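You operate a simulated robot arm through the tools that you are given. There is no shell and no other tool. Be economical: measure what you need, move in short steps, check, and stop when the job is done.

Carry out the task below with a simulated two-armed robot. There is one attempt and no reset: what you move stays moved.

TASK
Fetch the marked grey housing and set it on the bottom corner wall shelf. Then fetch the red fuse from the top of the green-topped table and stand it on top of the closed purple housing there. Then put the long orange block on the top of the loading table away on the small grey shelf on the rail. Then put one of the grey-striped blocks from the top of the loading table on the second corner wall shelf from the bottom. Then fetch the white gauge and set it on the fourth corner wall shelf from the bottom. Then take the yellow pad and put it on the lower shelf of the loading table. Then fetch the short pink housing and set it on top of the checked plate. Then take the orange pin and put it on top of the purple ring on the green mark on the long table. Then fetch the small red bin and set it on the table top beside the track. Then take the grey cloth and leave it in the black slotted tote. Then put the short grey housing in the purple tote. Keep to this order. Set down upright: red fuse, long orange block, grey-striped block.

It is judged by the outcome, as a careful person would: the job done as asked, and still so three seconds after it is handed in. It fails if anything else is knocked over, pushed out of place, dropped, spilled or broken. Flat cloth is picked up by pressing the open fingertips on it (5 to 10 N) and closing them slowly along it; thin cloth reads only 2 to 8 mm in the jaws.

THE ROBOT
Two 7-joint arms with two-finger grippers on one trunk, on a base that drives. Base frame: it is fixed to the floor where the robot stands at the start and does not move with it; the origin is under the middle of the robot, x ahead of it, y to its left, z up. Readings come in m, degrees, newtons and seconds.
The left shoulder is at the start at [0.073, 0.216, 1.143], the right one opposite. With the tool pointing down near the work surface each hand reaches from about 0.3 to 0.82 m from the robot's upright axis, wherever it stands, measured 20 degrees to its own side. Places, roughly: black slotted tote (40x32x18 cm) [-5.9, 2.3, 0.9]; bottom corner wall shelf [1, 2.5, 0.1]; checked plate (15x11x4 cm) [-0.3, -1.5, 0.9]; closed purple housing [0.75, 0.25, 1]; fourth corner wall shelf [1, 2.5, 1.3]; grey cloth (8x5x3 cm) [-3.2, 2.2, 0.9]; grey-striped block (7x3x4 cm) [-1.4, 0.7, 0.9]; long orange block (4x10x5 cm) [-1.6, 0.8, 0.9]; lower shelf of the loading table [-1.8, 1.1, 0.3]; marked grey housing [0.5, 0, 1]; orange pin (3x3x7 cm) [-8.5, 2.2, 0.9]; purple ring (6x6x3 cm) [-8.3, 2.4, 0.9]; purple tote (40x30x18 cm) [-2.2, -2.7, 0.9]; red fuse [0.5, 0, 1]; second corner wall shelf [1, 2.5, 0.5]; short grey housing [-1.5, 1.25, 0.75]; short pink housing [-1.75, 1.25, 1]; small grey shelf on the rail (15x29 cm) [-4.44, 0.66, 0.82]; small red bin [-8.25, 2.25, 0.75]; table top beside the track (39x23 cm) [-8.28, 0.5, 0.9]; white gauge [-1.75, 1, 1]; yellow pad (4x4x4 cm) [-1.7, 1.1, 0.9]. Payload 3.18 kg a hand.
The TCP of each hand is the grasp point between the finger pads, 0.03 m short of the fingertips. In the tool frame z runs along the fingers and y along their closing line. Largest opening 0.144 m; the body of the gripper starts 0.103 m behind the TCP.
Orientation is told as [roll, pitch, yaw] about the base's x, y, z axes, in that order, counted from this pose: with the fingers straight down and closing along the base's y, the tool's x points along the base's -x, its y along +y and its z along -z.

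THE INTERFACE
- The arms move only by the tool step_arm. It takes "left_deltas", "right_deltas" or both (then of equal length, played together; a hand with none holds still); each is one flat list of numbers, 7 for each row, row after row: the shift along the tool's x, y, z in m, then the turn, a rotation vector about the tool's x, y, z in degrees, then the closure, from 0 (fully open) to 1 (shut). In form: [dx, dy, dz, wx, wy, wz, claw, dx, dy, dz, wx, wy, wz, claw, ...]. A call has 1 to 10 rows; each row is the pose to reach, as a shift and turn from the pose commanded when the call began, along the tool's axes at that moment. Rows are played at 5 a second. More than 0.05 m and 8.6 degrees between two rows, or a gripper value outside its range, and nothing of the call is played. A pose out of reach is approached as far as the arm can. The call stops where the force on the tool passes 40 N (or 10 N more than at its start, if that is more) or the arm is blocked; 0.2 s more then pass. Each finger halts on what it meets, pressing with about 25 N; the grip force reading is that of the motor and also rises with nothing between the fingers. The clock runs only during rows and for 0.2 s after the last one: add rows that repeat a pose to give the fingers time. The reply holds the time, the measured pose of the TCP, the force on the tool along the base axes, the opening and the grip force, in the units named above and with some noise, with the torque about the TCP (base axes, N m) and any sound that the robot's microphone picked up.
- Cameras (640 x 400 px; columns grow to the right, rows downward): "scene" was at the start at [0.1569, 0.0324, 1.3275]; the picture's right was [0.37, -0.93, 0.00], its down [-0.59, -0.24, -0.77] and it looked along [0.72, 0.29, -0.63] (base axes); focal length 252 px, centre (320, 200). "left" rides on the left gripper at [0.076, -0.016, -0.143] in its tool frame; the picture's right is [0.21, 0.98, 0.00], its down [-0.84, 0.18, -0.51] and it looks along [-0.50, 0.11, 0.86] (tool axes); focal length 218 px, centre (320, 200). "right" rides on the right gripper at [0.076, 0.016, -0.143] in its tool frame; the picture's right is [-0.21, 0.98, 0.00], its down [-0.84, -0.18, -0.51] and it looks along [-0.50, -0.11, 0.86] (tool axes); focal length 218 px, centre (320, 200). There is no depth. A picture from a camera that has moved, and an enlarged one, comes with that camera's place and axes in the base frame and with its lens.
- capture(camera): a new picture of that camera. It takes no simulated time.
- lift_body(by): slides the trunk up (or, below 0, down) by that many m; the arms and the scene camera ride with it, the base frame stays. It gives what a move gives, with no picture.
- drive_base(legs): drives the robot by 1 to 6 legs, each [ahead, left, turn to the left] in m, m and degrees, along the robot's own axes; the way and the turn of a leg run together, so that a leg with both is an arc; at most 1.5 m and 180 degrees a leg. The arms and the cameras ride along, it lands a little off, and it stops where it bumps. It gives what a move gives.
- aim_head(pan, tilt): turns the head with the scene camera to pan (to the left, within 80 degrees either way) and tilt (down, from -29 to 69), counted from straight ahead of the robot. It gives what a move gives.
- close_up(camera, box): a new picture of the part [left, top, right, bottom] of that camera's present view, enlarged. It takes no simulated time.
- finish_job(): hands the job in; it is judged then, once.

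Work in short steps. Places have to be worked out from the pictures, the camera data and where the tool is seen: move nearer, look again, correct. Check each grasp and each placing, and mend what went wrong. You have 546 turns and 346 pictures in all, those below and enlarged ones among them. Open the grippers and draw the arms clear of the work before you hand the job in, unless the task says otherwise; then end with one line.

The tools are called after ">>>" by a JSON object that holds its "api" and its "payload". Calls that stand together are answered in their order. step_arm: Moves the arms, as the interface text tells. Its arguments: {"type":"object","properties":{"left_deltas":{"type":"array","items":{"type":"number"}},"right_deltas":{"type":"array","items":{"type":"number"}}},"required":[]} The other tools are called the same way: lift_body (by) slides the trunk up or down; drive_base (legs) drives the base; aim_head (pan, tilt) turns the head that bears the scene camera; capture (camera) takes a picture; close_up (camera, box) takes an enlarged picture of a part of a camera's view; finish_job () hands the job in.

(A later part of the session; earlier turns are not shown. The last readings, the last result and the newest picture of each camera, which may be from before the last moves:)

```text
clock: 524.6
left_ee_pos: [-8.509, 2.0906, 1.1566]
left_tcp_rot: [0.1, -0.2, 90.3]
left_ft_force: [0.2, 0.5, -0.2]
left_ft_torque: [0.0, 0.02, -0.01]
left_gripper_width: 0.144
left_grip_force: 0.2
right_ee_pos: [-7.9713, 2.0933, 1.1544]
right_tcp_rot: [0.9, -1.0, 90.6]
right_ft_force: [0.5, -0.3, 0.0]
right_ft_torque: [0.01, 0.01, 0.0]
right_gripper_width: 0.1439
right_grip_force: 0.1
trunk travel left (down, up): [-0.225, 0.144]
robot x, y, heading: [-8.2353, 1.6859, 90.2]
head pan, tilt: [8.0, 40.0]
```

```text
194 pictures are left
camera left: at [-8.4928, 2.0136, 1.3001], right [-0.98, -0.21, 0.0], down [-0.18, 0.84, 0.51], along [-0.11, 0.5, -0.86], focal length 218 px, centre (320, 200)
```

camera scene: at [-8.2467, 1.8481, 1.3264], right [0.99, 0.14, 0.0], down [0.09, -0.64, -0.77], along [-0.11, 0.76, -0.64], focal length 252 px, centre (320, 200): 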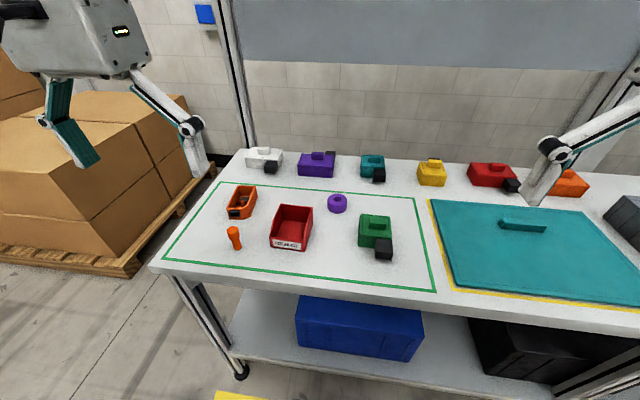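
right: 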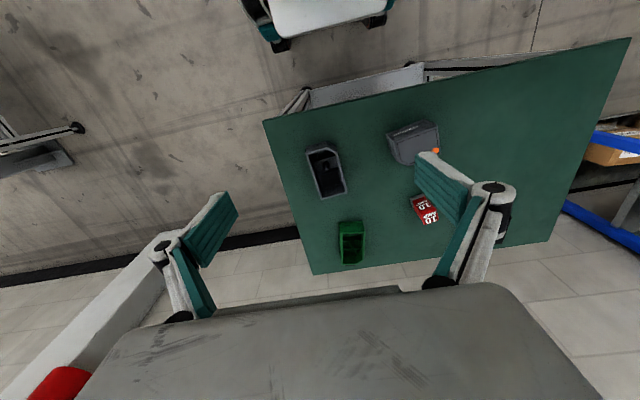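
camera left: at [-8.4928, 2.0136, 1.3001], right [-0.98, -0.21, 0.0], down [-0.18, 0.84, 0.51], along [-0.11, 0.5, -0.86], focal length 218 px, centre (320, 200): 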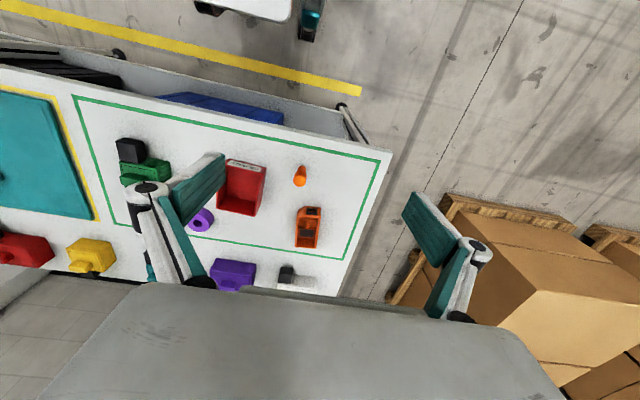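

I bring the left hand over the pin with narrowed fingers.

>>> {"api": "step_arm", "payload": {"left_deltas": [-0.025, -0.004, 0.035, 0, 0, 0, 0.2, -0.05, -0.008, 0.07, 0, 0, 0, 0.4, -0.08, -0.012, 0.105, 0, 0, 0, 0.4, -0.11, -0.015, 0.14, 0, 0, 0, 0.4, -0.11, -0.015, 0.165, 0, 0, 0, 0.4, -0.11, -0.015, 0.165, 0, 0, 0, 0.4]}}

>>> {"api": "capture", "payload": {"camera": "left"}}

>>> {"api": "close_up", "payload": {"camera": "scene", "box": [180, 160, 340, 270]}}

```text
clock: 526.0
left_ee_pos: [-8.4951, 2.2006, 0.9909]
left_tcp_rot: [0.0, -0.2, 90.3]
left_ft_force: [-1.1, 0.6, -0.3]
left_ft_torque: [-0.03, 0.02, 0.0]
left_gripper_width: 0.0862
left_grip_force: 0.0
right_ee_pos: [-7.9715, 2.0929, 1.1546]
right_tcp_rot: [0.8, -0.9, 90.6]
right_ft_force: [0.2, -0.3, 0.4]
right_ft_torque: [-0.01, 0.03, -0.01]
right_gripper_width: 0.1443
right_grip_force: 0.0
trunk travel left (down, up): [-0.225, 0.144]
robot x, y, heading: [-8.2367, 1.6825, 89.8]
head pan, tilt: [8.0, 40.0]
```

```text
193 pictures are left
camera left: at [-8.4785, 2.1244, 1.1346], right [-0.98, -0.21, 0.0], down [-0.18, 0.84, 0.51], along [-0.11, 0.5, -0.86], focal length 218 px, centre (320, 200)
```

left: 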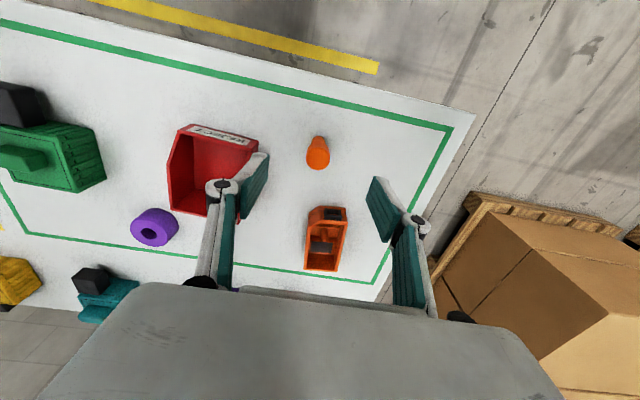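

```text
3.64 times, centred on (260, 215) of scene
camera zoom: at [-8.2466, 1.8481, 1.3264], right [0.99, 0.14, 0.0], down [0.09, -0.64, -0.77], along [-0.11, 0.76, -0.64], focal length 915 px, centre (538, 146)
```

zoom: 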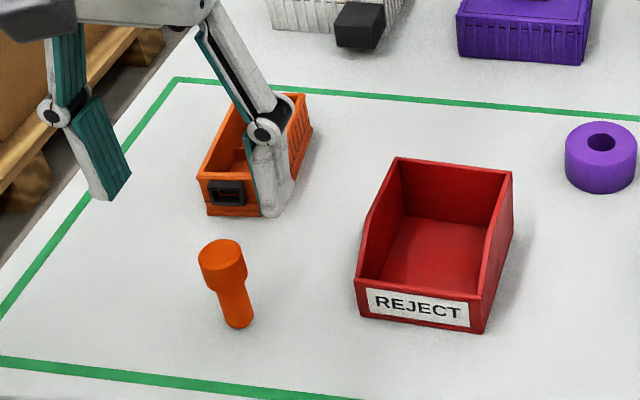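

Pin is centred. I narrow to 6 cm to stay clear of the red bin, then descend around the pin.

>>> {"api": "step_arm", "payload": {"left_deltas": [0.003, 0, 0, 0, 0, 0, 0.5, 0.003, 0, 0, 0, 0, 0, 0.58, 0.003, 0, 0.03, 0, 0, 0, 0.58, 0.003, 0, 0.06, 0, 0, 0, 0.58]}}

>>> {"api": "capture", "payload": {"camera": "left"}}

>>> {"api": "close_up", "payload": {"camera": "scene", "box": [180, 160, 340, 270]}}

```text
clock: 527.0
left_ee_pos: [-8.4946, 2.1965, 0.9308]
left_tcp_rot: [0.1, -0.2, 90.2]
left_ft_force: [0.9, 0.1, -0.9]
left_ft_torque: [0.01, -0.05, -0.03]
left_gripper_width: 0.0604
left_grip_force: 0.1
right_ee_pos: [-7.9703, 2.0933, 1.1545]
right_tcp_rot: [0.9, -0.9, 90.6]
right_ft_force: [-0.1, -0.1, 0.6]
right_ft_torque: [-0.02, -0.01, 0.02]
right_gripper_width: 0.1443
right_grip_force: 0.0
trunk travel left (down, up): [-0.225, 0.144]
robot x, y, heading: [-8.2378, 1.6849, 89.9]
head pan, tilt: [8.0, 40.0]
```

```text
191 pictures are left
camera left: at [-8.4778, 2.1214, 1.0743], right [-0.98, -0.21, 0.0], down [-0.18, 0.84, 0.51], along [-0.11, 0.5, -0.86], focal length 218 px, centre (320, 200)
```

left: 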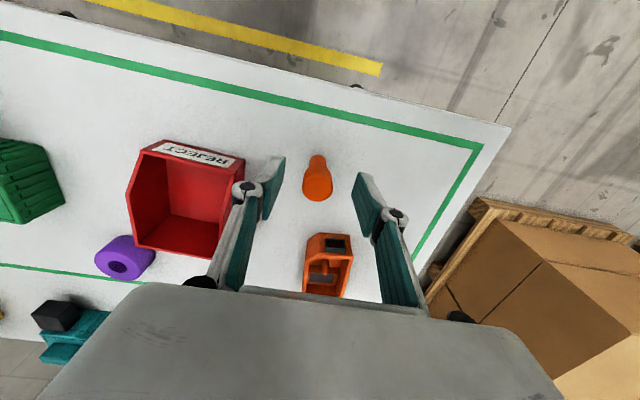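

```text
3.64 times, centred on (260, 215) of scene
camera zoom: at [-8.247, 1.8485, 1.3263], right [0.99, 0.14, 0.0], down [0.09, -0.64, -0.77], along [-0.11, 0.76, -0.64], focal length 915 px, centre (538, 146)
```

zoom: 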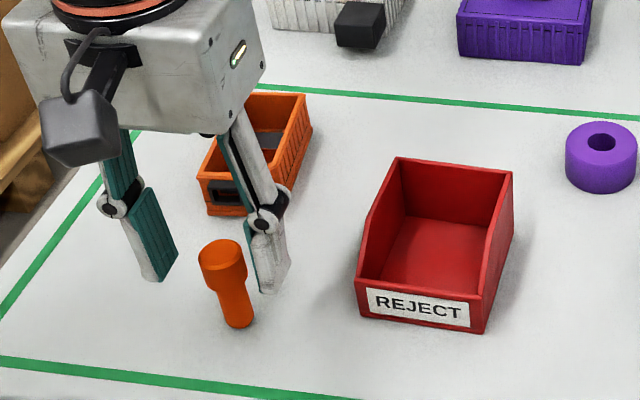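

Centred. I descend to just above the table and close.

>>> {"api": "step_arm", "payload": {"left_deltas": [0, 0, 0.02, 0, 0, 0, 0.58, 0, 0, 0.036, 0, 0, 0, 0.58, 0, 0, 0.036, 0, 0, 0, 0.7, 0, 0, 0.036, 0, 0, 0, 0.8, 0, 0, 0.036, 0, 0, 0, 0.9, 0, 0, 0.036, 0, 0, 0, 0.95, 0, 0, 0.036, 0, 0, 0, 0.95]}}

>>> {"api": "capture", "payload": {"camera": "left"}}

>>> {"api": "close_up", "payload": {"camera": "scene", "box": [180, 190, 280, 265]}}

```text
clock: 528.6
left_ee_pos: [-8.495, 2.1962, 0.8949]
left_tcp_rot: [0.0, -0.1, 90.2]
left_ft_force: [-0.5, 0.0, 0.5]
left_ft_torque: [-0.03, -0.03, -0.01]
left_gripper_width: 0.023
left_grip_force: 25.5
right_ee_pos: [-7.9714, 2.0926, 1.1539]
right_tcp_rot: [0.9, -1.0, 90.5]
right_ft_force: [0.0, 0.4, -0.2]
right_ft_torque: [-0.02, -0.01, -0.01]
right_gripper_width: 0.1439
right_grip_force: 0.1
trunk travel left (down, up): [-0.225, 0.144]
robot x, y, heading: [-8.2396, 1.6885, 90.0]
head pan, tilt: [8.0, 40.0]
```

```text
189 pictures are left
camera left: at [-8.4787, 2.1212, 1.0378], right [-0.98, -0.21, 0.0], down [-0.18, 0.84, 0.51], along [-0.11, 0.5, -0.86], focal length 218 px, centre (320, 200)
```

left: 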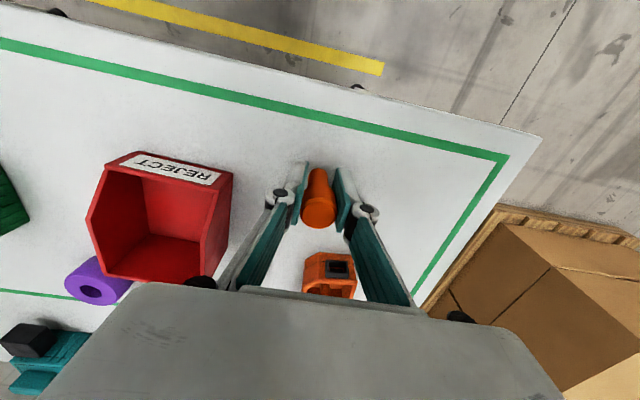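

```text
5.33 times, centred on (230, 228) of scene
camera zoom: at [-8.2469, 1.8482, 1.3264], right [0.99, 0.14, 0.0], down [0.09, -0.64, -0.77], along [-0.11, 0.76, -0.64], focal length 1342 px, centre (800, 53)
```

zoom: 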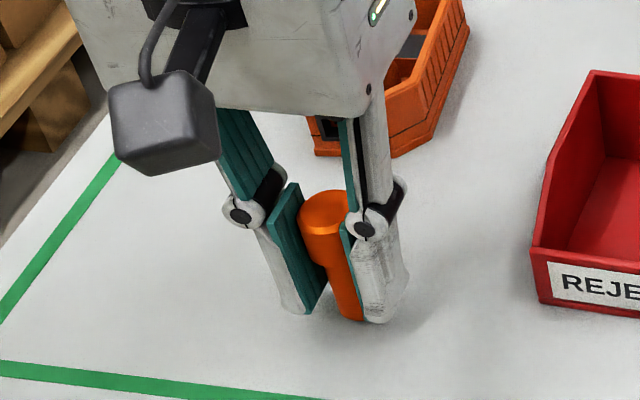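

Pin gripped (2.3 cm at the head). I lift it and drive the base slightly to the right and ahead so the ring comes into the hand's comfortable area.

>>> {"api": "step_arm", "payload": {"left_deltas": [0, 0, -0.03, 0, 0, 0, 0.95, 0, 0, -0.07, 0, 0, 0, 0.95, 0, 0, -0.11, 0, 0, 0, 0.95, 0, 0, -0.15, 0, 0, 0, 0.95]}}

>>> {"api": "drive_base", "payload": {"legs": [[0.07, -0.17, 0]]}}

>>> {"api": "capture", "payload": {"camera": "left"}}

>>> {"api": "capture", "payload": {"camera": "scene"}}

```text
clock: 529.6
left_ee_pos: [-8.4965, 2.1965, 1.048]
left_tcp_rot: [0.1, -0.2, 90.2]
left_ft_force: [-0.4, -0.8, -1.6]
left_ft_torque: [-0.01, 0.01, 0.01]
left_gripper_width: 0.023
left_grip_force: 24.7
right_ee_pos: [-7.9713, 2.0919, 1.155]
right_tcp_rot: [0.9, -1.1, 90.6]
right_ft_force: [0.2, -0.8, 0.3]
right_ft_torque: [0.03, 0.05, 0.0]
right_gripper_width: 0.144
right_grip_force: 0.2
trunk travel left (down, up): [-0.225, 0.144]
robot x, y, heading: [-8.237, 1.6868, 89.9]
head pan, tilt: [8.0, 40.0]
```

```text
clock: 531.8
left_ee_pos: [-8.3258, 2.2661, 1.0478]
left_tcp_rot: [0.0, -0.1, 90.0]
left_ft_force: [-0.3, 0.6, -0.9]
left_ft_torque: [0.01, 0.07, 0.0]
left_gripper_width: 0.023
left_grip_force: 25.2
right_ee_pos: [-7.8006, 2.1611, 1.154]
right_tcp_rot: [0.9, -1.0, 90.5]
right_ft_force: [0.4, -0.5, 0.1]
right_ft_torque: [-0.04, 0.01, 0.0]
right_gripper_width: 0.144
right_grip_force: 0.0
trunk travel left (down, up): [-0.225, 0.144]
robot x, y, heading: [-8.0662, 1.7539, 89.7]
head pan, tilt: [8.0, 40.0]
```

```text
187 pictures are left
camera left: at [-8.3085, 2.1915, 1.1901], right [-0.98, -0.21, 0.0], down [-0.18, 0.84, 0.51], along [-0.11, 0.5, -0.86], focal length 218 px, centre (320, 200)
```

left: 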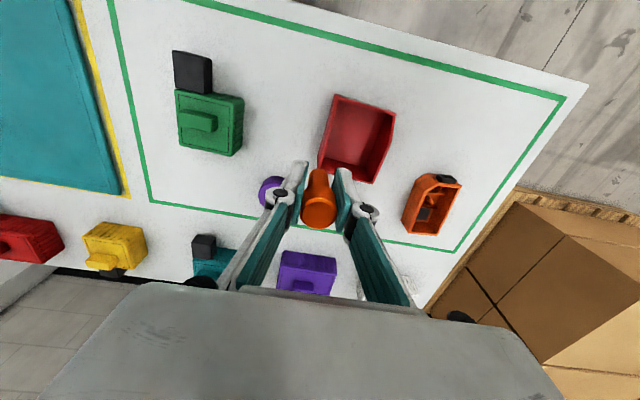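

```text
186 pictures are left
camera scene: at [-8.0757, 1.9174, 1.3264], right [0.99, 0.14, 0.0], down [0.09, -0.64, -0.77], along [-0.1, 0.76, -0.64], focal length 252 px, centre (320, 200)
```

scene: 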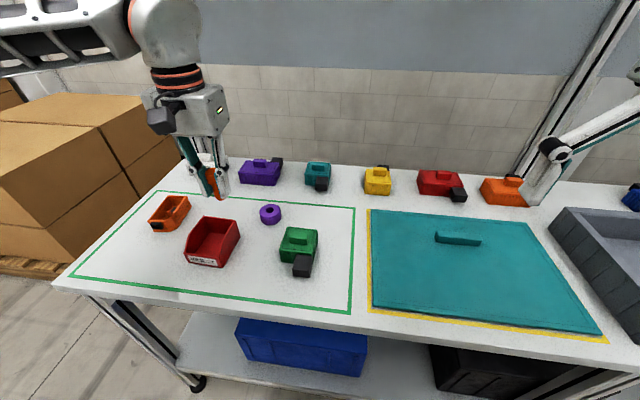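

I move the pin over the near rim of the ring, still 8 cm above.

>>> {"api": "step_arm", "payload": {"left_deltas": [-0.033, -0.017, 0.015, 0, 0, 0, 0.95, -0.066, -0.035, 0.03, 0, 0, 0, 0.95, -0.098, -0.052, 0.045, 0, 0, 0, 0.95, -0.098, -0.052, 0.045, 0, 0, 0, 0.95]}}

>>> {"api": "close_up", "payload": {"camera": "scene", "box": [230, 170, 310, 230]}}

>>> {"api": "capture", "payload": {"camera": "left"}}

>>> {"api": "capture", "payload": {"camera": "right"}}

```text
clock: 532.8
left_ee_pos: [-8.2737, 2.3649, 1.0025]
left_tcp_rot: [-0.1, -0.2, 90.2]
left_ft_force: [0.1, -0.1, -0.7]
left_ft_torque: [0.04, 0.01, 0.0]
left_gripper_width: 0.023
left_grip_force: 24.8
right_ee_pos: [-7.8004, 2.1612, 1.1562]
right_tcp_rot: [0.8, -1.1, 90.5]
right_ft_force: [0.4, -0.3, -0.1]
right_ft_torque: [0.05, -0.05, 0.02]
right_gripper_width: 0.1439
right_grip_force: 0.2
trunk travel left (down, up): [-0.225, 0.144]
robot x, y, heading: [-8.0666, 1.7558, 90.1]
head pan, tilt: [8.0, 40.0]
```

```text
6.67 times, centred on (270, 200) of scene
camera zoom: at [-8.0767, 1.9164, 1.3266], right [0.99, 0.14, 0.0], down [0.09, -0.64, -0.77], along [-0.1, 0.76, -0.64], focal length 1677 px, centre (653, 200)
```

zoom: 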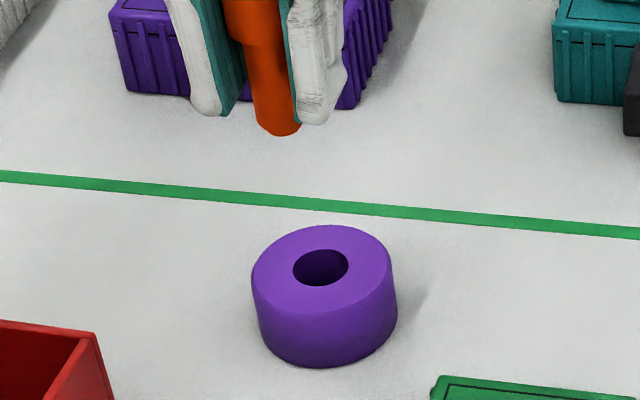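

```text
184 pictures are left
camera left: at [-8.2571, 2.2893, 1.1459], right [-0.98, -0.21, 0.0], down [-0.18, 0.84, 0.51], along [-0.11, 0.5, -0.86], focal length 218 px, centre (320, 200)
```

left: 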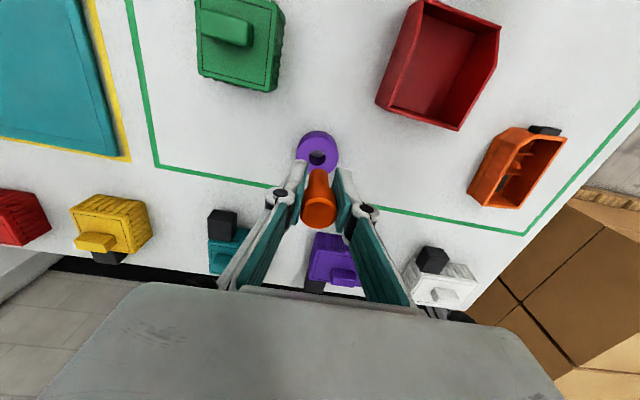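

```text
183 pictures are left
camera right: at [-7.8133, 2.0804, 1.2965], right [-0.98, 0.2, 0.02], down [0.18, 0.83, 0.52], along [0.09, 0.51, -0.85], focal length 218 px, centre (320, 200)
```

right: 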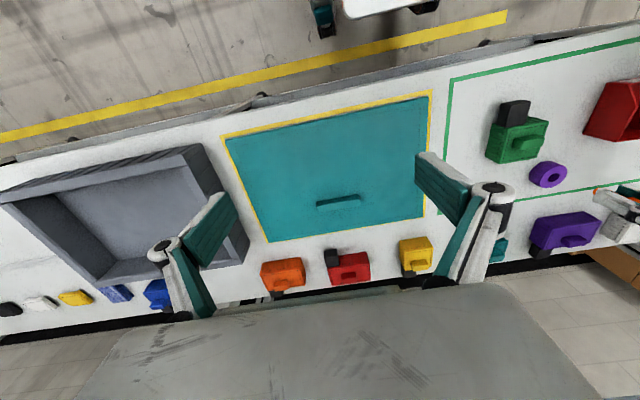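

Ring centre confirmed at (−8.274, 2.384), outer radius 2.9 cm, hole 1.1 cm. I aim the stem at the middle of the near rim (2 cm off centre) and go down to 1.5 cm above it.

>>> {"api": "step_arm", "payload": {"left_deltas": [0.003, 0, 0.02, 0, 0, 0, 0.95, 0.003, 0, 0.045, 0, 0, 0, 0.95, 0.003, 0, 0.066, 0, 0, 0, 0.95, 0.003, 0, 0.066, 0, 0, 0, 0.95]}}

>>> {"api": "close_up", "payload": {"camera": "scene", "box": [240, 180, 300, 225]}}

>>> {"api": "close_up", "payload": {"camera": "left", "box": [270, 110, 370, 240]}}

>>> {"api": "close_up", "payload": {"camera": "right", "box": [500, 130, 640, 240]}}

```text
clock: 533.8
left_ee_pos: [-8.2745, 2.3614, 0.9361]
left_tcp_rot: [0.0, -0.1, 90.1]
left_ft_force: [-0.6, 0.1, -0.5]
left_ft_torque: [0.03, 0.0, 0.0]
left_gripper_width: 0.023
left_grip_force: 25.3
right_ee_pos: [-7.7984, 2.1611, 1.1543]
right_tcp_rot: [0.9, -1.0, 90.5]
right_ft_force: [0.6, -0.1, -0.6]
right_ft_torque: [0.01, 0.01, -0.01]
right_gripper_width: 0.144
right_grip_force: 0.0
trunk travel left (down, up): [-0.225, 0.144]
robot x, y, heading: [-8.0648, 1.7541, 89.6]
head pan, tilt: [8.0, 40.0]
```

```text
8.89 times, centred on (270, 202) of scene
camera zoom: at [-8.0759, 1.917, 1.3265], right [0.99, 0.14, 0.0], down [0.09, -0.64, -0.77], along [-0.1, 0.76, -0.64], focal length 2236 px, centre (764, 178)
```

zoom: 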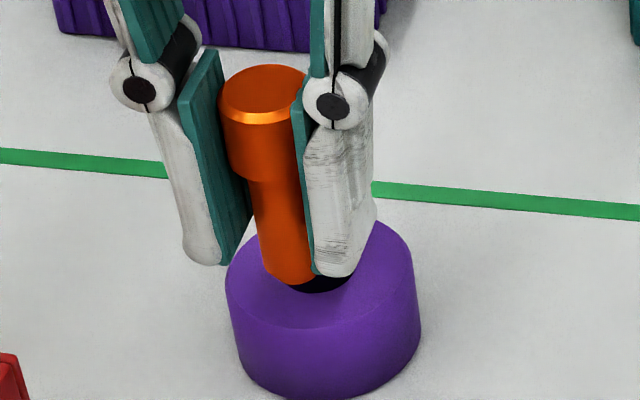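

```text
3.08 times, centred on (320, 175) of left
camera zoom: at [-8.2572, 2.2863, 1.0794], right [-0.98, -0.21, 0.0], down [-0.18, 0.84, 0.51], along [-0.11, 0.5, -0.86], focal length 672 px, centre (320, 277)
```

zoom: 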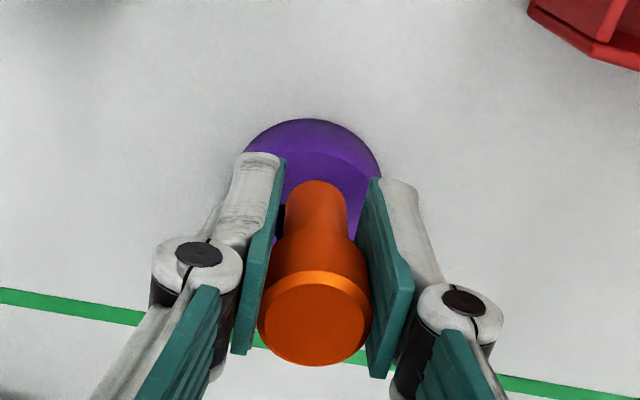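

```text
3.64 times, centred on (570, 185) of right
camera zoom: at [-7.8125, 2.0811, 1.2961], right [-0.98, 0.2, 0.02], down [0.18, 0.83, 0.52], along [0.09, 0.51, -0.85], focal length 794 px, centre (-589, 254)
```

zoom: 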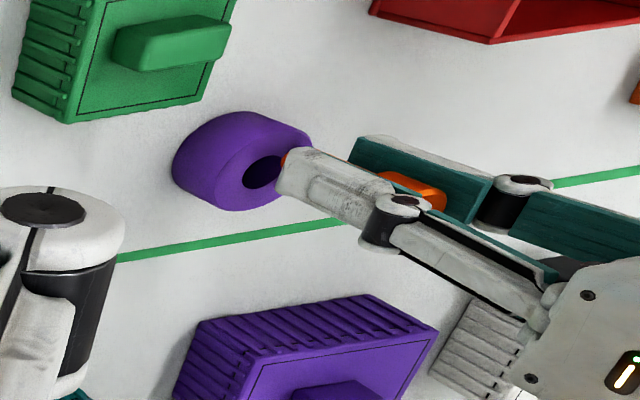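

The stem end lies about 1.8–2 cm off the ring centre towards the robot – right on the flat rim. I lower in 2–3 mm steps.

>>> {"api": "step_arm", "payload": {"left_deltas": [0, 0, 0.005, 0, 0, 0, 0.95, 0, 0, 0.009, 0, 0, 0, 0.95, 0, 0, 0.012, 0, 0, 0, 0.95, 0, 0, 0.014, 0, 0, 0, 0.95]}}

>>> {"api": "close_up", "payload": {"camera": "scene", "box": [240, 180, 300, 225]}}

```text
clock: 534.8
left_ee_pos: [-8.2743, 2.363, 0.9251]
left_tcp_rot: [0.0, -0.3, 90.3]
left_ft_force: [-1.9, -0.7, 7.2]
left_ft_torque: [-0.01, 0.08, 0.03]
left_gripper_width: 0.0226
left_grip_force: 24.7
right_ee_pos: [-7.8016, 2.1608, 1.1563]
right_tcp_rot: [0.9, -1.1, 90.5]
right_ft_force: [-0.2, 0.1, 0.2]
right_ft_torque: [0.03, 0.0, -0.03]
right_gripper_width: 0.1441
right_grip_force: 0.0
trunk travel left (down, up): [-0.225, 0.144]
robot x, y, heading: [-8.0671, 1.7517, 89.9]
head pan, tilt: [8.0, 40.0]
```

```text
8.89 times, centred on (270, 202) of scene
camera zoom: at [-8.0761, 1.9165, 1.3267], right [0.99, 0.14, 0.0], down [0.09, -0.64, -0.77], along [-0.1, 0.76, -0.64], focal length 2236 px, centre (764, 178)
```

zoom: 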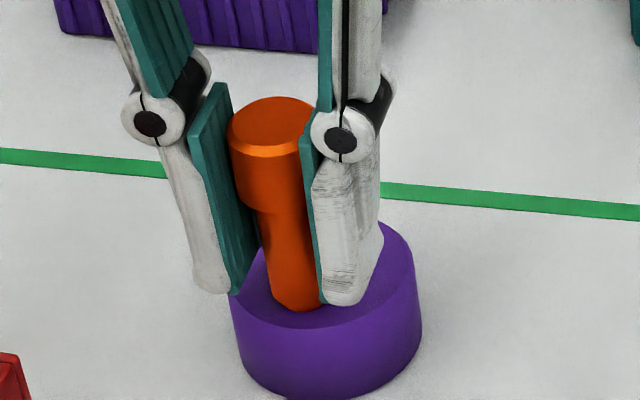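

Contact at 7 N with the stem on the rim. I open very gradually.

>>> {"api": "step_arm", "payload": {"left_deltas": [0, 0, 0, 0, 0, 0, 0.85, 0, 0, 0, 0, 0, 0, 0.83, 0, 0, 0, 0, 0, 0, 0.81, 0, 0, 0, 0, 0, 0, 0.78, 0, 0, 0, 0, 0, 0, 0.75, 0, 0, 0, 0, 0, 0, 0.7, 0, 0, 0, 0, 0, 0, 0.65]}}

>>> {"api": "close_up", "payload": {"camera": "scene", "box": [240, 180, 300, 225]}}

>>> {"api": "close_up", "payload": {"camera": "left", "box": [270, 110, 370, 240]}}

```text
clock: 536.4
left_ee_pos: [-8.2725, 2.3646, 0.924]
left_tcp_rot: [0.0, -0.1, 90.1]
left_ft_force: [0.0, 0.1, -0.3]
left_ft_torque: [0.0, 0.04, 0.01]
left_gripper_width: 0.0504
left_grip_force: 0.1
right_ee_pos: [-7.8005, 2.1608, 1.1536]
right_tcp_rot: [0.8, -1.0, 90.5]
right_ft_force: [0.7, 0.6, -0.4]
right_ft_torque: [-0.02, 0.01, -0.02]
right_gripper_width: 0.1439
right_grip_force: 0.0
trunk travel left (down, up): [-0.225, 0.144]
robot x, y, heading: [-8.0638, 1.7541, 89.9]
head pan, tilt: [8.0, 40.0]
```

```text
8.89 times, centred on (270, 202) of scene
camera zoom: at [-8.076, 1.9172, 1.3264], right [0.99, 0.14, 0.0], down [0.09, -0.64, -0.77], along [-0.1, 0.76, -0.64], focal length 2236 px, centre (764, 178)
```

zoom: 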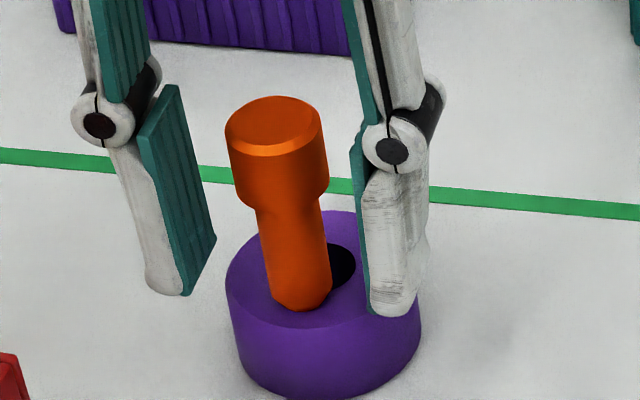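

```text
3.08 times, centred on (320, 175) of left
camera zoom: at [-8.2575, 2.2875, 1.0656], right [-0.98, -0.21, 0.0], down [-0.18, 0.84, 0.51], along [-0.11, 0.5, -0.86], focal length 672 px, centre (320, 277)
```

zoom: 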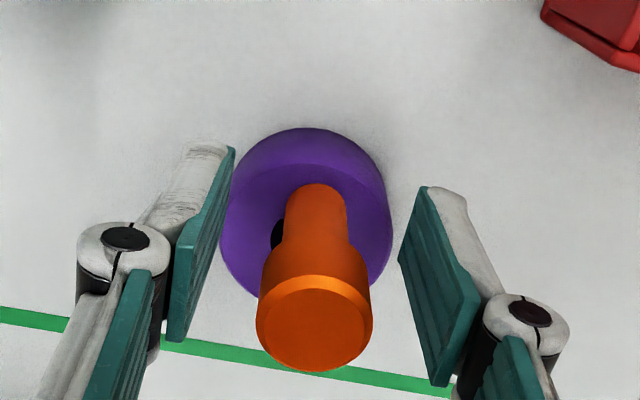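

The pin stands upright on the ring. I rise straight up.

>>> {"api": "step_arm", "payload": {"left_deltas": [0, 0, -0.02, 0, 0, 0, 0.6, 0, 0, -0.05, 0, 0, 0, 0.58, 0, 0, -0.09, 0, 0, 0, 0.58, 0, 0, -0.13, 0, 0, 0, 0.58]}}

>>> {"api": "close_up", "payload": {"camera": "scene", "box": [160, 170, 320, 290]}}

>>> {"api": "capture", "payload": {"camera": "left"}}

```text
clock: 537.4
left_ee_pos: [-8.274, 2.3602, 1.0529]
left_tcp_rot: [0.1, 0.0, 90.2]
left_ft_force: [0.1, 0.1, -0.4]
left_ft_torque: [0.03, 0.03, 0.0]
left_gripper_width: 0.0604
left_grip_force: 0.0
right_ee_pos: [-7.7996, 2.1609, 1.155]
right_tcp_rot: [0.9, -1.2, 90.4]
right_ft_force: [-0.5, -0.2, -0.2]
right_ft_torque: [0.0, 0.03, 0.02]
right_gripper_width: 0.1441
right_grip_force: 0.0
trunk travel left (down, up): [-0.225, 0.144]
robot x, y, heading: [-8.0656, 1.7567, 89.8]
head pan, tilt: [8.0, 40.0]
```

```text
3.33 times, centred on (240, 230) of scene
camera zoom: at [-8.0758, 1.9165, 1.3266], right [0.99, 0.14, 0.0], down [0.09, -0.64, -0.77], along [-0.1, 0.76, -0.64], focal length 838 px, centre (587, 100)
```

zoom: 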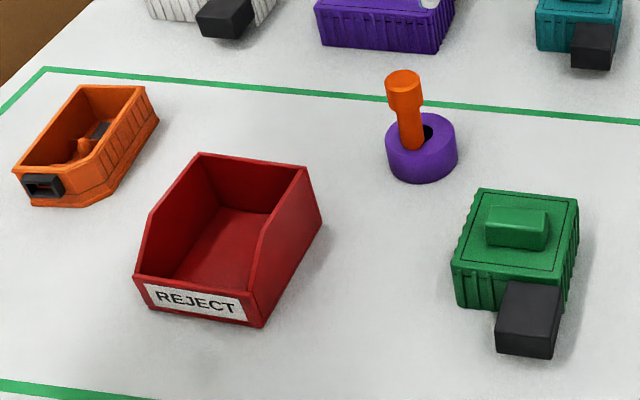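

```text
175 pictures are left
camera left: at [-8.2582, 2.2846, 1.1954], right [-0.98, -0.21, 0.0], down [-0.18, 0.84, 0.51], along [-0.11, 0.5, -0.86], focal length 218 px, centre (320, 200)
```

left: 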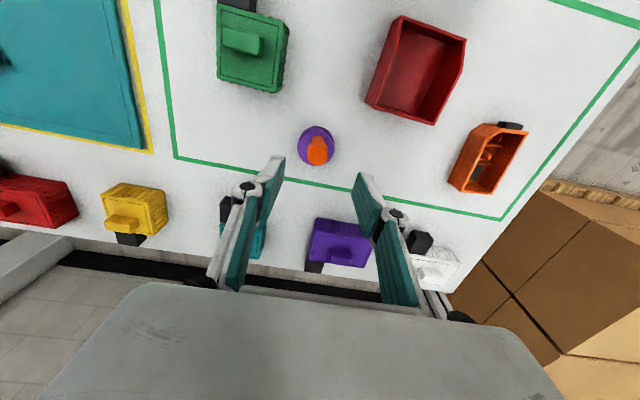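

Next the small red bin (REJECT), around (−8.37, 2.25). I open the hand and move over it, staying high above the pin.

>>> {"api": "step_arm", "payload": {"left_deltas": [0.03, 0.02, -0.02, 0, 0, 0, 0.4, 0.06, 0.05, -0.02, 0, 0, 0, 0.2, 0.09, 0.08, 0, 0, 0, 0, 0.1, 0.11, 0.098, 0.03, 0, 0, 0, 0.1, 0.11, 0.098, 0.06, 0, 0, 0, 0.1, 0.11, 0.098, 0.06, 0, 0, 0, 0.1]}}

>>> {"api": "capture", "payload": {"camera": "left"}}

>>> {"api": "close_up", "payload": {"camera": "scene", "box": [130, 170, 310, 300]}}

```text
clock: 538.8
left_ee_pos: [-8.3724, 2.2526, 0.9912]
left_tcp_rot: [-0.1, -0.2, 90.2]
left_ft_force: [-0.2, -0.9, 0.7]
left_ft_torque: [0.03, 0.04, 0.01]
left_gripper_width: 0.1298
left_grip_force: 0.1
right_ee_pos: [-7.8003, 2.1602, 1.155]
right_tcp_rot: [0.9, -1.1, 90.5]
right_ft_force: [-0.2, -0.9, 0.0]
right_ft_torque: [0.01, -0.03, 0.0]
right_gripper_width: 0.1437
right_grip_force: 0.0
trunk travel left (down, up): [-0.225, 0.144]
robot x, y, heading: [-8.0669, 1.755, 89.9]
head pan, tilt: [8.0, 40.0]
```

```text
174 pictures are left
camera left: at [-8.3555, 2.1765, 1.1338], right [-0.98, -0.21, 0.0], down [-0.18, 0.84, 0.51], along [-0.11, 0.5, -0.86], focal length 218 px, centre (320, 200)
```

left: 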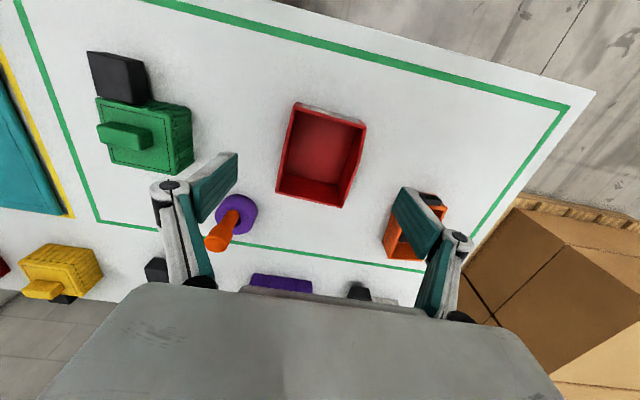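

```text
3.08 times, centred on (220, 235) of scene
camera zoom: at [-8.0761, 1.9167, 1.3265], right [0.99, 0.14, 0.0], down [0.09, -0.64, -0.77], along [-0.1, 0.76, -0.64], focal length 774 px, centre (628, 92)
```

zoom: 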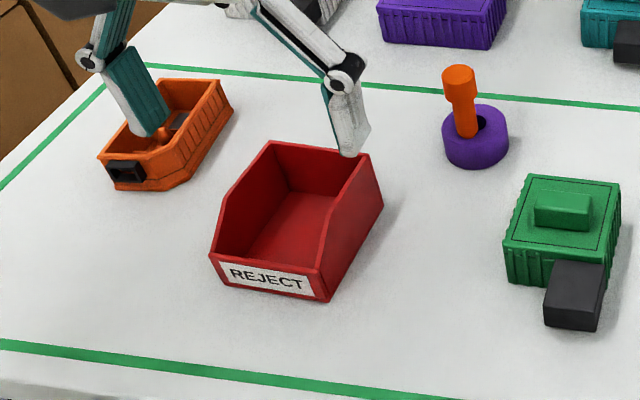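

Bin: x −8.415…−8.335, y 2.21…2.305. I narrow to 11.5 cm and descend beside its walls.

>>> {"api": "step_arm", "payload": {"left_deltas": [-0.009, 0.003, 0.02, 0, 0, 0, 0.2, -0.009, 0.003, 0.05, 0, 0, 0, 0.2, -0.009, 0.003, 0.08, 0, 0, 0, 0.2, -0.009, 0.003, 0.097, 0, 0, 0, 0.2]}}

>>> {"api": "capture", "payload": {"camera": "left"}}

>>> {"api": "close_up", "payload": {"camera": "scene", "box": [130, 170, 310, 300]}}

```text
clock: 539.8
left_ee_pos: [-8.3746, 2.2614, 0.8949]
left_tcp_rot: [-0.1, -0.2, 90.1]
left_ft_force: [-0.2, -0.1, -0.2]
left_ft_torque: [-0.01, 0.04, -0.04]
left_gripper_width: 0.1151
left_grip_force: 0.1
right_ee_pos: [-7.7996, 2.1612, 1.1545]
right_tcp_rot: [1.0, -0.9, 90.5]
right_ft_force: [0.0, 1.1, 0.4]
right_ft_torque: [-0.01, 0.0, 0.0]
right_gripper_width: 0.1439
right_grip_force: 0.0
trunk travel left (down, up): [-0.225, 0.144]
robot x, y, heading: [-8.0667, 1.7545, 89.4]
head pan, tilt: [8.0, 40.0]
```

```text
172 pictures are left
camera left: at [-8.3581, 2.1861, 1.0379], right [-0.98, -0.21, 0.0], down [-0.18, 0.84, 0.51], along [-0.11, 0.5, -0.86], focal length 218 px, centre (320, 200)
```

left: 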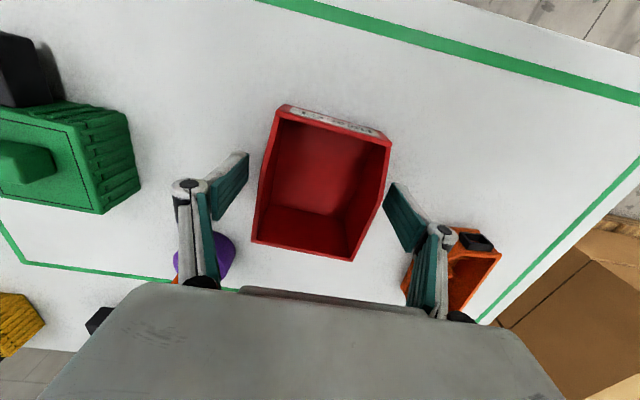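

```text
3.08 times, centred on (220, 235) of scene
camera zoom: at [-8.0761, 1.9173, 1.3264], right [0.99, 0.14, 0.0], down [0.09, -0.64, -0.77], along [-0.1, 0.76, -0.64], focal length 774 px, centre (628, 92)
```

zoom: 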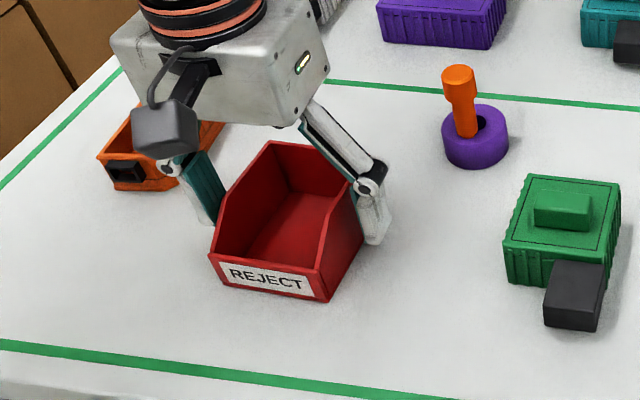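

Clear. Closing on the bin.

>>> {"api": "step_arm", "payload": {"left_deltas": [0, 0, 0.002, 0, 0, 0, 0.35, 0, 0, 0.002, 0, 0, 0, 0.5, 0, 0, 0.002, 0, 0, 0, 0.6, 0, 0, 0.002, 0, 0, 0, 0.7, 0, 0, 0.002, 0, 0, 0, 0.7]}}

>>> {"api": "capture", "payload": {"camera": "left"}}

```text
clock: 541.0
left_ee_pos: [-8.3748, 2.2622, 0.8945]
left_tcp_rot: [0.0, -0.2, 90.1]
left_ft_force: [-1.5, 0.0, 3.0]
left_ft_torque: [0.07, -0.04, -0.08]
left_gripper_width: 0.0843
left_grip_force: 24.4
right_ee_pos: [-7.7997, 2.163, 1.1555]
right_tcp_rot: [0.9, -1.0, 90.5]
right_ft_force: [0.1, 0.6, 0.2]
right_ft_torque: [-0.02, 0.01, 0.04]
right_gripper_width: 0.1438
right_grip_force: 0.0
trunk travel left (down, up): [-0.225, 0.144]
robot x, y, heading: [-8.0635, 1.7557, 90.0]
head pan, tilt: [8.0, 40.0]
```

```text
170 pictures are left
camera left: at [-8.3582, 2.1864, 1.0364], right [-0.98, -0.21, 0.0], down [-0.18, 0.84, 0.51], along [-0.11, 0.5, -0.86], focal length 218 px, centre (320, 200)
```

left: 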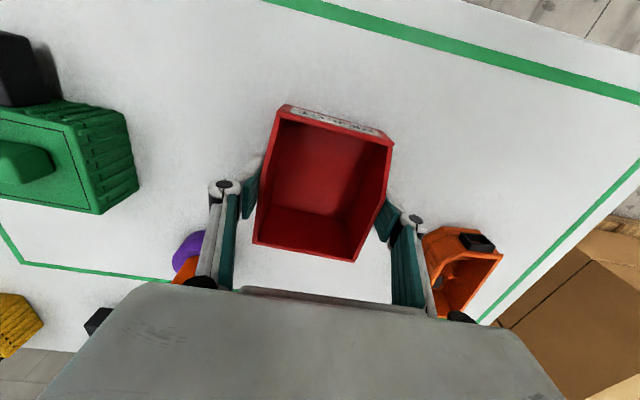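

Gripped (8.4 cm). I lift and pull back, then turn to the other side of the aisle.

>>> {"api": "step_arm", "payload": {"left_deltas": [0, 0, -0.03, 0, 0, 0, 0.7, 0, 0, -0.07, 0, 0, 0, 0.7, 0, 0, -0.11, 0, 0, 0, 0.7, 0.03, 0, -0.14, 0, 0, 0, 0.7, 0.06, 0, -0.17, 0, 0, 0, 0.7, 0.09, 0, -0.2, 0, 0, 0, 0.7, 0.12, 0, -0.23, 0, 0, 0, 0.7, 0.14, 0, -0.25, 0, 0, 0, 0.7]}}

>>> {"api": "drive_base", "payload": {"legs": [[-0.3, 0, 0]]}}

>>> {"api": "capture", "payload": {"camera": "scene"}}

```text
clock: 542.8
left_ee_pos: [-8.3715, 2.121, 1.1456]
left_tcp_rot: [0.1, -0.2, 90.1]
left_ft_force: [-0.6, 0.4, -0.5]
left_ft_torque: [0.0, -0.01, -0.02]
left_gripper_width: 0.0841
left_grip_force: 24.7
right_ee_pos: [-7.7999, 2.1601, 1.1552]
right_tcp_rot: [0.9, -0.9, 90.5]
right_ft_force: [0.3, -0.4, 0.3]
right_ft_torque: [-0.04, -0.03, -0.05]
right_gripper_width: 0.1441
right_grip_force: 0.2
trunk travel left (down, up): [-0.225, 0.144]
robot x, y, heading: [-8.065, 1.7546, 89.9]
head pan, tilt: [8.0, 40.0]
```

```text
clock: 544.8
left_ee_pos: [-8.3733, 1.827, 1.1443]
left_tcp_rot: [-0.1, -0.2, 90.1]
left_ft_force: [0.5, 1.0, -1.4]
left_ft_torque: [0.02, 0.01, 0.01]
left_gripper_width: 0.0837
left_grip_force: 25.0
right_ee_pos: [-7.8011, 1.8679, 1.1557]
right_tcp_rot: [0.8, -1.0, 90.5]
right_ft_force: [-0.4, 0.3, -0.4]
right_ft_torque: [0.05, -0.01, 0.01]
right_gripper_width: 0.1441
right_grip_force: 0.1
trunk travel left (down, up): [-0.225, 0.144]
robot x, y, heading: [-8.0689, 1.4629, 89.6]
head pan, tilt: [8.0, 40.0]
```

```text
169 pictures are left
camera scene: at [-8.0771, 1.6241, 1.3264], right [0.99, 0.14, 0.0], down [0.09, -0.64, -0.77], along [-0.1, 0.76, -0.64], focal length 252 px, centre (320, 200)
```

scene: 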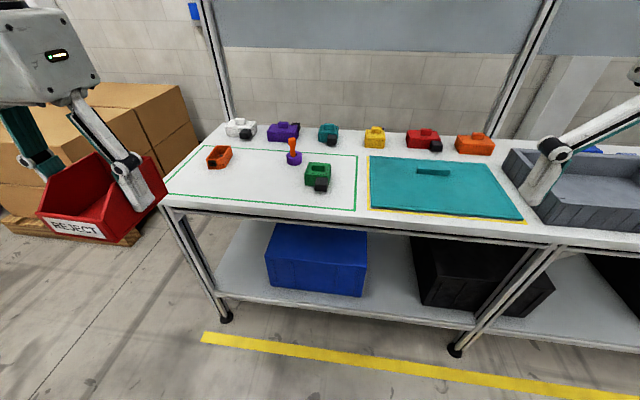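

I turn around to face the track side.

>>> {"api": "drive_base", "payload": {"legs": [[0, 0, 180]]}}

>>> {"api": "aim_head", "payload": {"pan": 0, "tilt": 30}}

>>> {"api": "capture", "payload": {"camera": "scene"}}

```text
clock: 552.6
left_ee_pos: [-7.7529, 1.1053, 1.1453]
left_tcp_rot: [-0.1, -0.1, -88.7]
left_ft_force: [-0.3, 0.6, -1.0]
left_ft_torque: [-0.03, -0.01, 0.0]
left_gripper_width: 0.0834
left_grip_force: 24.8
right_ee_pos: [-8.3234, 1.0524, 1.1548]
right_tcp_rot: [0.8, -1.1, -88.3]
right_ft_force: [-0.4, 0.1, -0.1]
right_ft_torque: [0.0, -0.03, 0.02]
right_gripper_width: 0.1441
right_grip_force: 0.0
trunk travel left (down, up): [-0.225, 0.144]
robot x, y, heading: [-8.0676, 1.4615, -88.9]
head pan, tilt: [8.0, 40.0]
```

```text
clock: 553.3
left_ee_pos: [-7.7521, 1.1058, 1.1447]
left_tcp_rot: [0.0, -0.2, -88.5]
left_ft_force: [0.1, 0.0, -1.6]
left_ft_torque: [0.02, -0.01, -0.02]
left_gripper_width: 0.0833
left_grip_force: 24.7
right_ee_pos: [-8.3231, 1.0521, 1.1542]
right_tcp_rot: [1.0, -1.0, -88.2]
right_ft_force: [0.6, -0.2, 0.0]
right_ft_torque: [0.01, 0.0, 0.03]
right_gripper_width: 0.1441
right_grip_force: 0.1
trunk travel left (down, up): [-0.225, 0.144]
robot x, y, heading: [-8.0654, 1.4617, -88.8]
head pan, tilt: [0.0, 30.0]
```

```text
168 pictures are left
camera scene: at [-8.0625, 1.2966, 1.3417], right [-1.0, -0.02, 0.0], down [-0.01, 0.5, -0.87], along [0.02, -0.87, -0.5], focal length 252 px, centre (320, 200)
```

scene: 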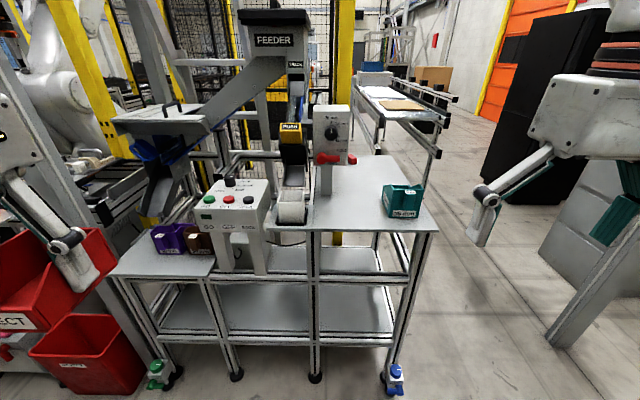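

The right-hand table top with the small teal bin matches the listed place (beside the feeder's track). I zoom in.

>>> {"api": "close_up", "payload": {"camera": "scene", "box": [270, 50, 450, 240]}}

```text
2.11 times, centred on (360, 145) of scene
camera zoom: at [-8.0625, 1.2966, 1.3417], right [-1.0, -0.02, 0.0], down [-0.01, 0.5, -0.87], along [0.02, -0.87, -0.5], focal length 530 px, centre (236, 316)
```

zoom: 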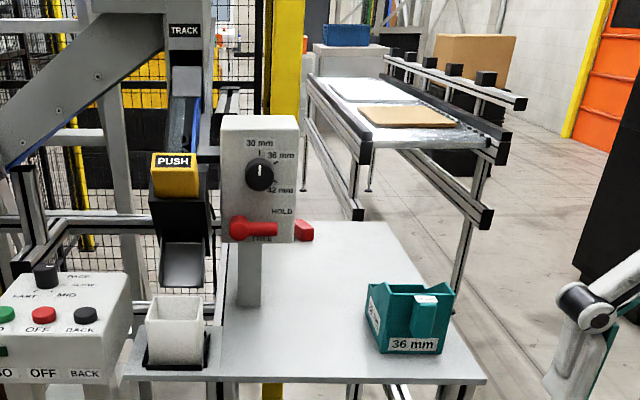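

I drive to the right and closer, then look again.

>>> {"api": "drive_base", "payload": {"legs": [[0, -0.32, -1], [0.17, 0, 0]]}}

>>> {"api": "aim_head", "payload": {"pan": 12, "tilt": 40}}

>>> {"api": "capture", "payload": {"camera": "scene"}}

>>> {"api": "capture", "payload": {"camera": "left"}}

```text
clock: 557.8
left_ee_pos: [-8.0794, 0.9271, 1.144]
left_tcp_rot: [0.1, 0.0, -89.8]
left_ft_force: [0.7, -0.8, -1.1]
left_ft_torque: [0.01, 0.02, 0.0]
left_gripper_width: 0.0834
left_grip_force: 24.7
right_ee_pos: [-8.6518, 0.8832, 1.1543]
right_tcp_rot: [0.7, -1.0, -89.2]
right_ft_force: [-0.9, -0.1, 0.4]
right_ft_torque: [0.06, 0.0, -0.04]
right_gripper_width: 0.1443
right_grip_force: 0.1
trunk travel left (down, up): [-0.225, 0.144]
robot x, y, heading: [-8.3884, 1.2931, -90.2]
head pan, tilt: [0.0, 30.0]
```

```text
clock: 558.5
left_ee_pos: [-8.0791, 0.9278, 1.1434]
left_tcp_rot: [0.0, -0.3, -89.7]
left_ft_force: [0.3, -0.4, -0.2]
left_ft_torque: [0.0, -0.03, -0.02]
left_gripper_width: 0.0832
left_grip_force: 25.0
right_ee_pos: [-8.6526, 0.8846, 1.1548]
right_tcp_rot: [0.8, -1.1, -89.3]
right_ft_force: [0.2, 1.1, 0.5]
right_ft_torque: [-0.04, 0.0, -0.01]
right_gripper_width: 0.1442
right_grip_force: 0.1
trunk travel left (down, up): [-0.225, 0.144]
robot x, y, heading: [-8.387, 1.2898, -90.0]
head pan, tilt: [12.0, 40.0]
```

```text
166 pictures are left
camera scene: at [-8.3693, 1.1314, 1.3265], right [-0.98, -0.21, 0.0], down [-0.13, 0.63, -0.77], along [0.16, -0.75, -0.64], focal length 252 px, centre (320, 200)
```

scene: 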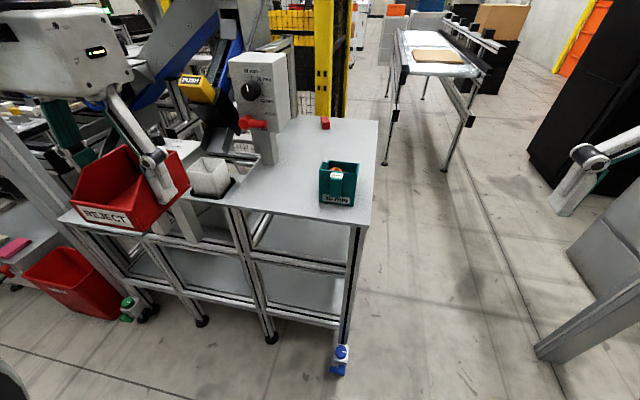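

```text
165 pictures are left
camera left: at [-8.0974, 1.0056, 1.2872], right [0.98, 0.21, 0.0], down [0.18, -0.84, 0.51], along [0.11, -0.5, -0.86], focal length 218 px, centre (320, 200)
```

left: 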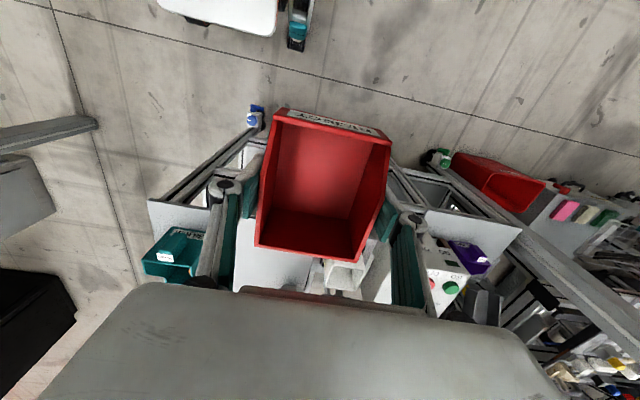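

Table top: z≈0.896, x −8.395…−8.165, y 0.305…0.695; the teal bin occupies its front right. I'll put the red bin behind it at about (−8.28, 0.455), clear of the device box. First the base 18 cm ahead and 6 cm right, then the hand sideways.

>>> {"api": "drive_base", "payload": {"legs": [[0.18, -0.06, 0]]}}

>>> {"api": "step_arm", "payload": {"left_deltas": [0, -0.04, -0.01, 0, 0, 0, 0.7, 0, -0.08, -0.01, 0, 0, 0, 0.7, 0, -0.12, -0.01, 0, 0, 0, 0.7, 0, -0.14, -0.01, 0, 0, 0, 0.7]}}

>>> {"api": "capture", "payload": {"camera": "scene"}}

>>> {"api": "capture", "payload": {"camera": "left"}}

```text
clock: 560.1
left_ee_pos: [-8.1388, 0.7438, 1.1442]
left_tcp_rot: [0.1, -0.1, -89.6]
left_ft_force: [0.0, -0.5, -0.7]
left_ft_torque: [0.0, 0.0, -0.03]
left_gripper_width: 0.0833
left_grip_force: 25.1
right_ee_pos: [-8.7122, 0.7005, 1.1548]
right_tcp_rot: [0.9, -0.9, -89.3]
right_ft_force: [0.0, -0.4, -0.5]
right_ft_torque: [0.04, -0.05, 0.01]
right_gripper_width: 0.1443
right_grip_force: 0.0
trunk travel left (down, up): [-0.225, 0.144]
robot x, y, heading: [-8.4491, 1.1086, -90.3]
head pan, tilt: [12.0, 40.0]
```

```text
clock: 561.1
left_ee_pos: [-8.2806, 0.7447, 1.1548]
left_tcp_rot: [0.0, -0.1, -89.5]
left_ft_force: [-0.8, 0.1, -1.1]
left_ft_torque: [-0.01, 0.0, 0.0]
left_gripper_width: 0.0832
left_grip_force: 25.3
right_ee_pos: [-8.7107, 0.7024, 1.1542]
right_tcp_rot: [0.8, -1.0, -89.3]
right_ft_force: [-0.1, 0.5, 0.4]
right_ft_torque: [0.0, -0.01, 0.0]
right_gripper_width: 0.144
right_grip_force: 0.0
trunk travel left (down, up): [-0.225, 0.144]
robot x, y, heading: [-8.4497, 1.1097, -90.0]
head pan, tilt: [12.0, 40.0]
```

```text
164 pictures are left
camera scene: at [-8.4288, 0.9483, 1.3264], right [-0.98, -0.21, 0.0], down [-0.13, 0.63, -0.77], along [0.16, -0.75, -0.64], focal length 252 px, centre (320, 200)
```

scene: 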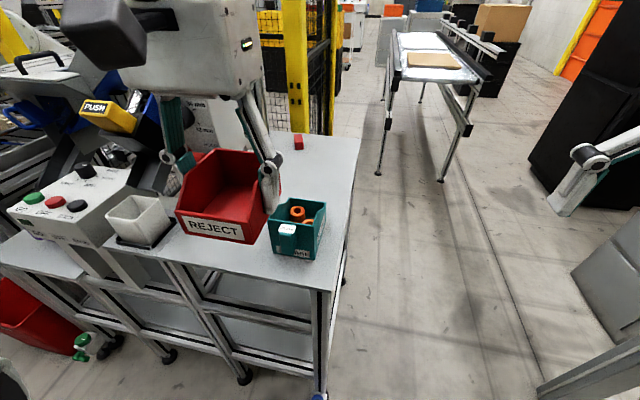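

```text
163 pictures are left
camera left: at [-8.2978, 0.8218, 1.2971], right [0.98, 0.22, 0.0], down [0.19, -0.84, 0.51], along [0.11, -0.5, -0.86], focal length 218 px, centre (320, 200)
```

left: 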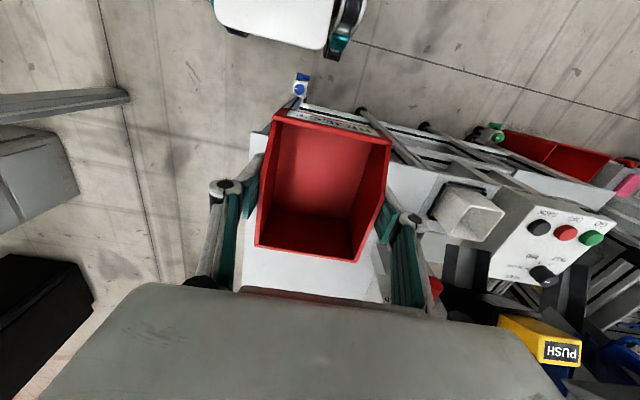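

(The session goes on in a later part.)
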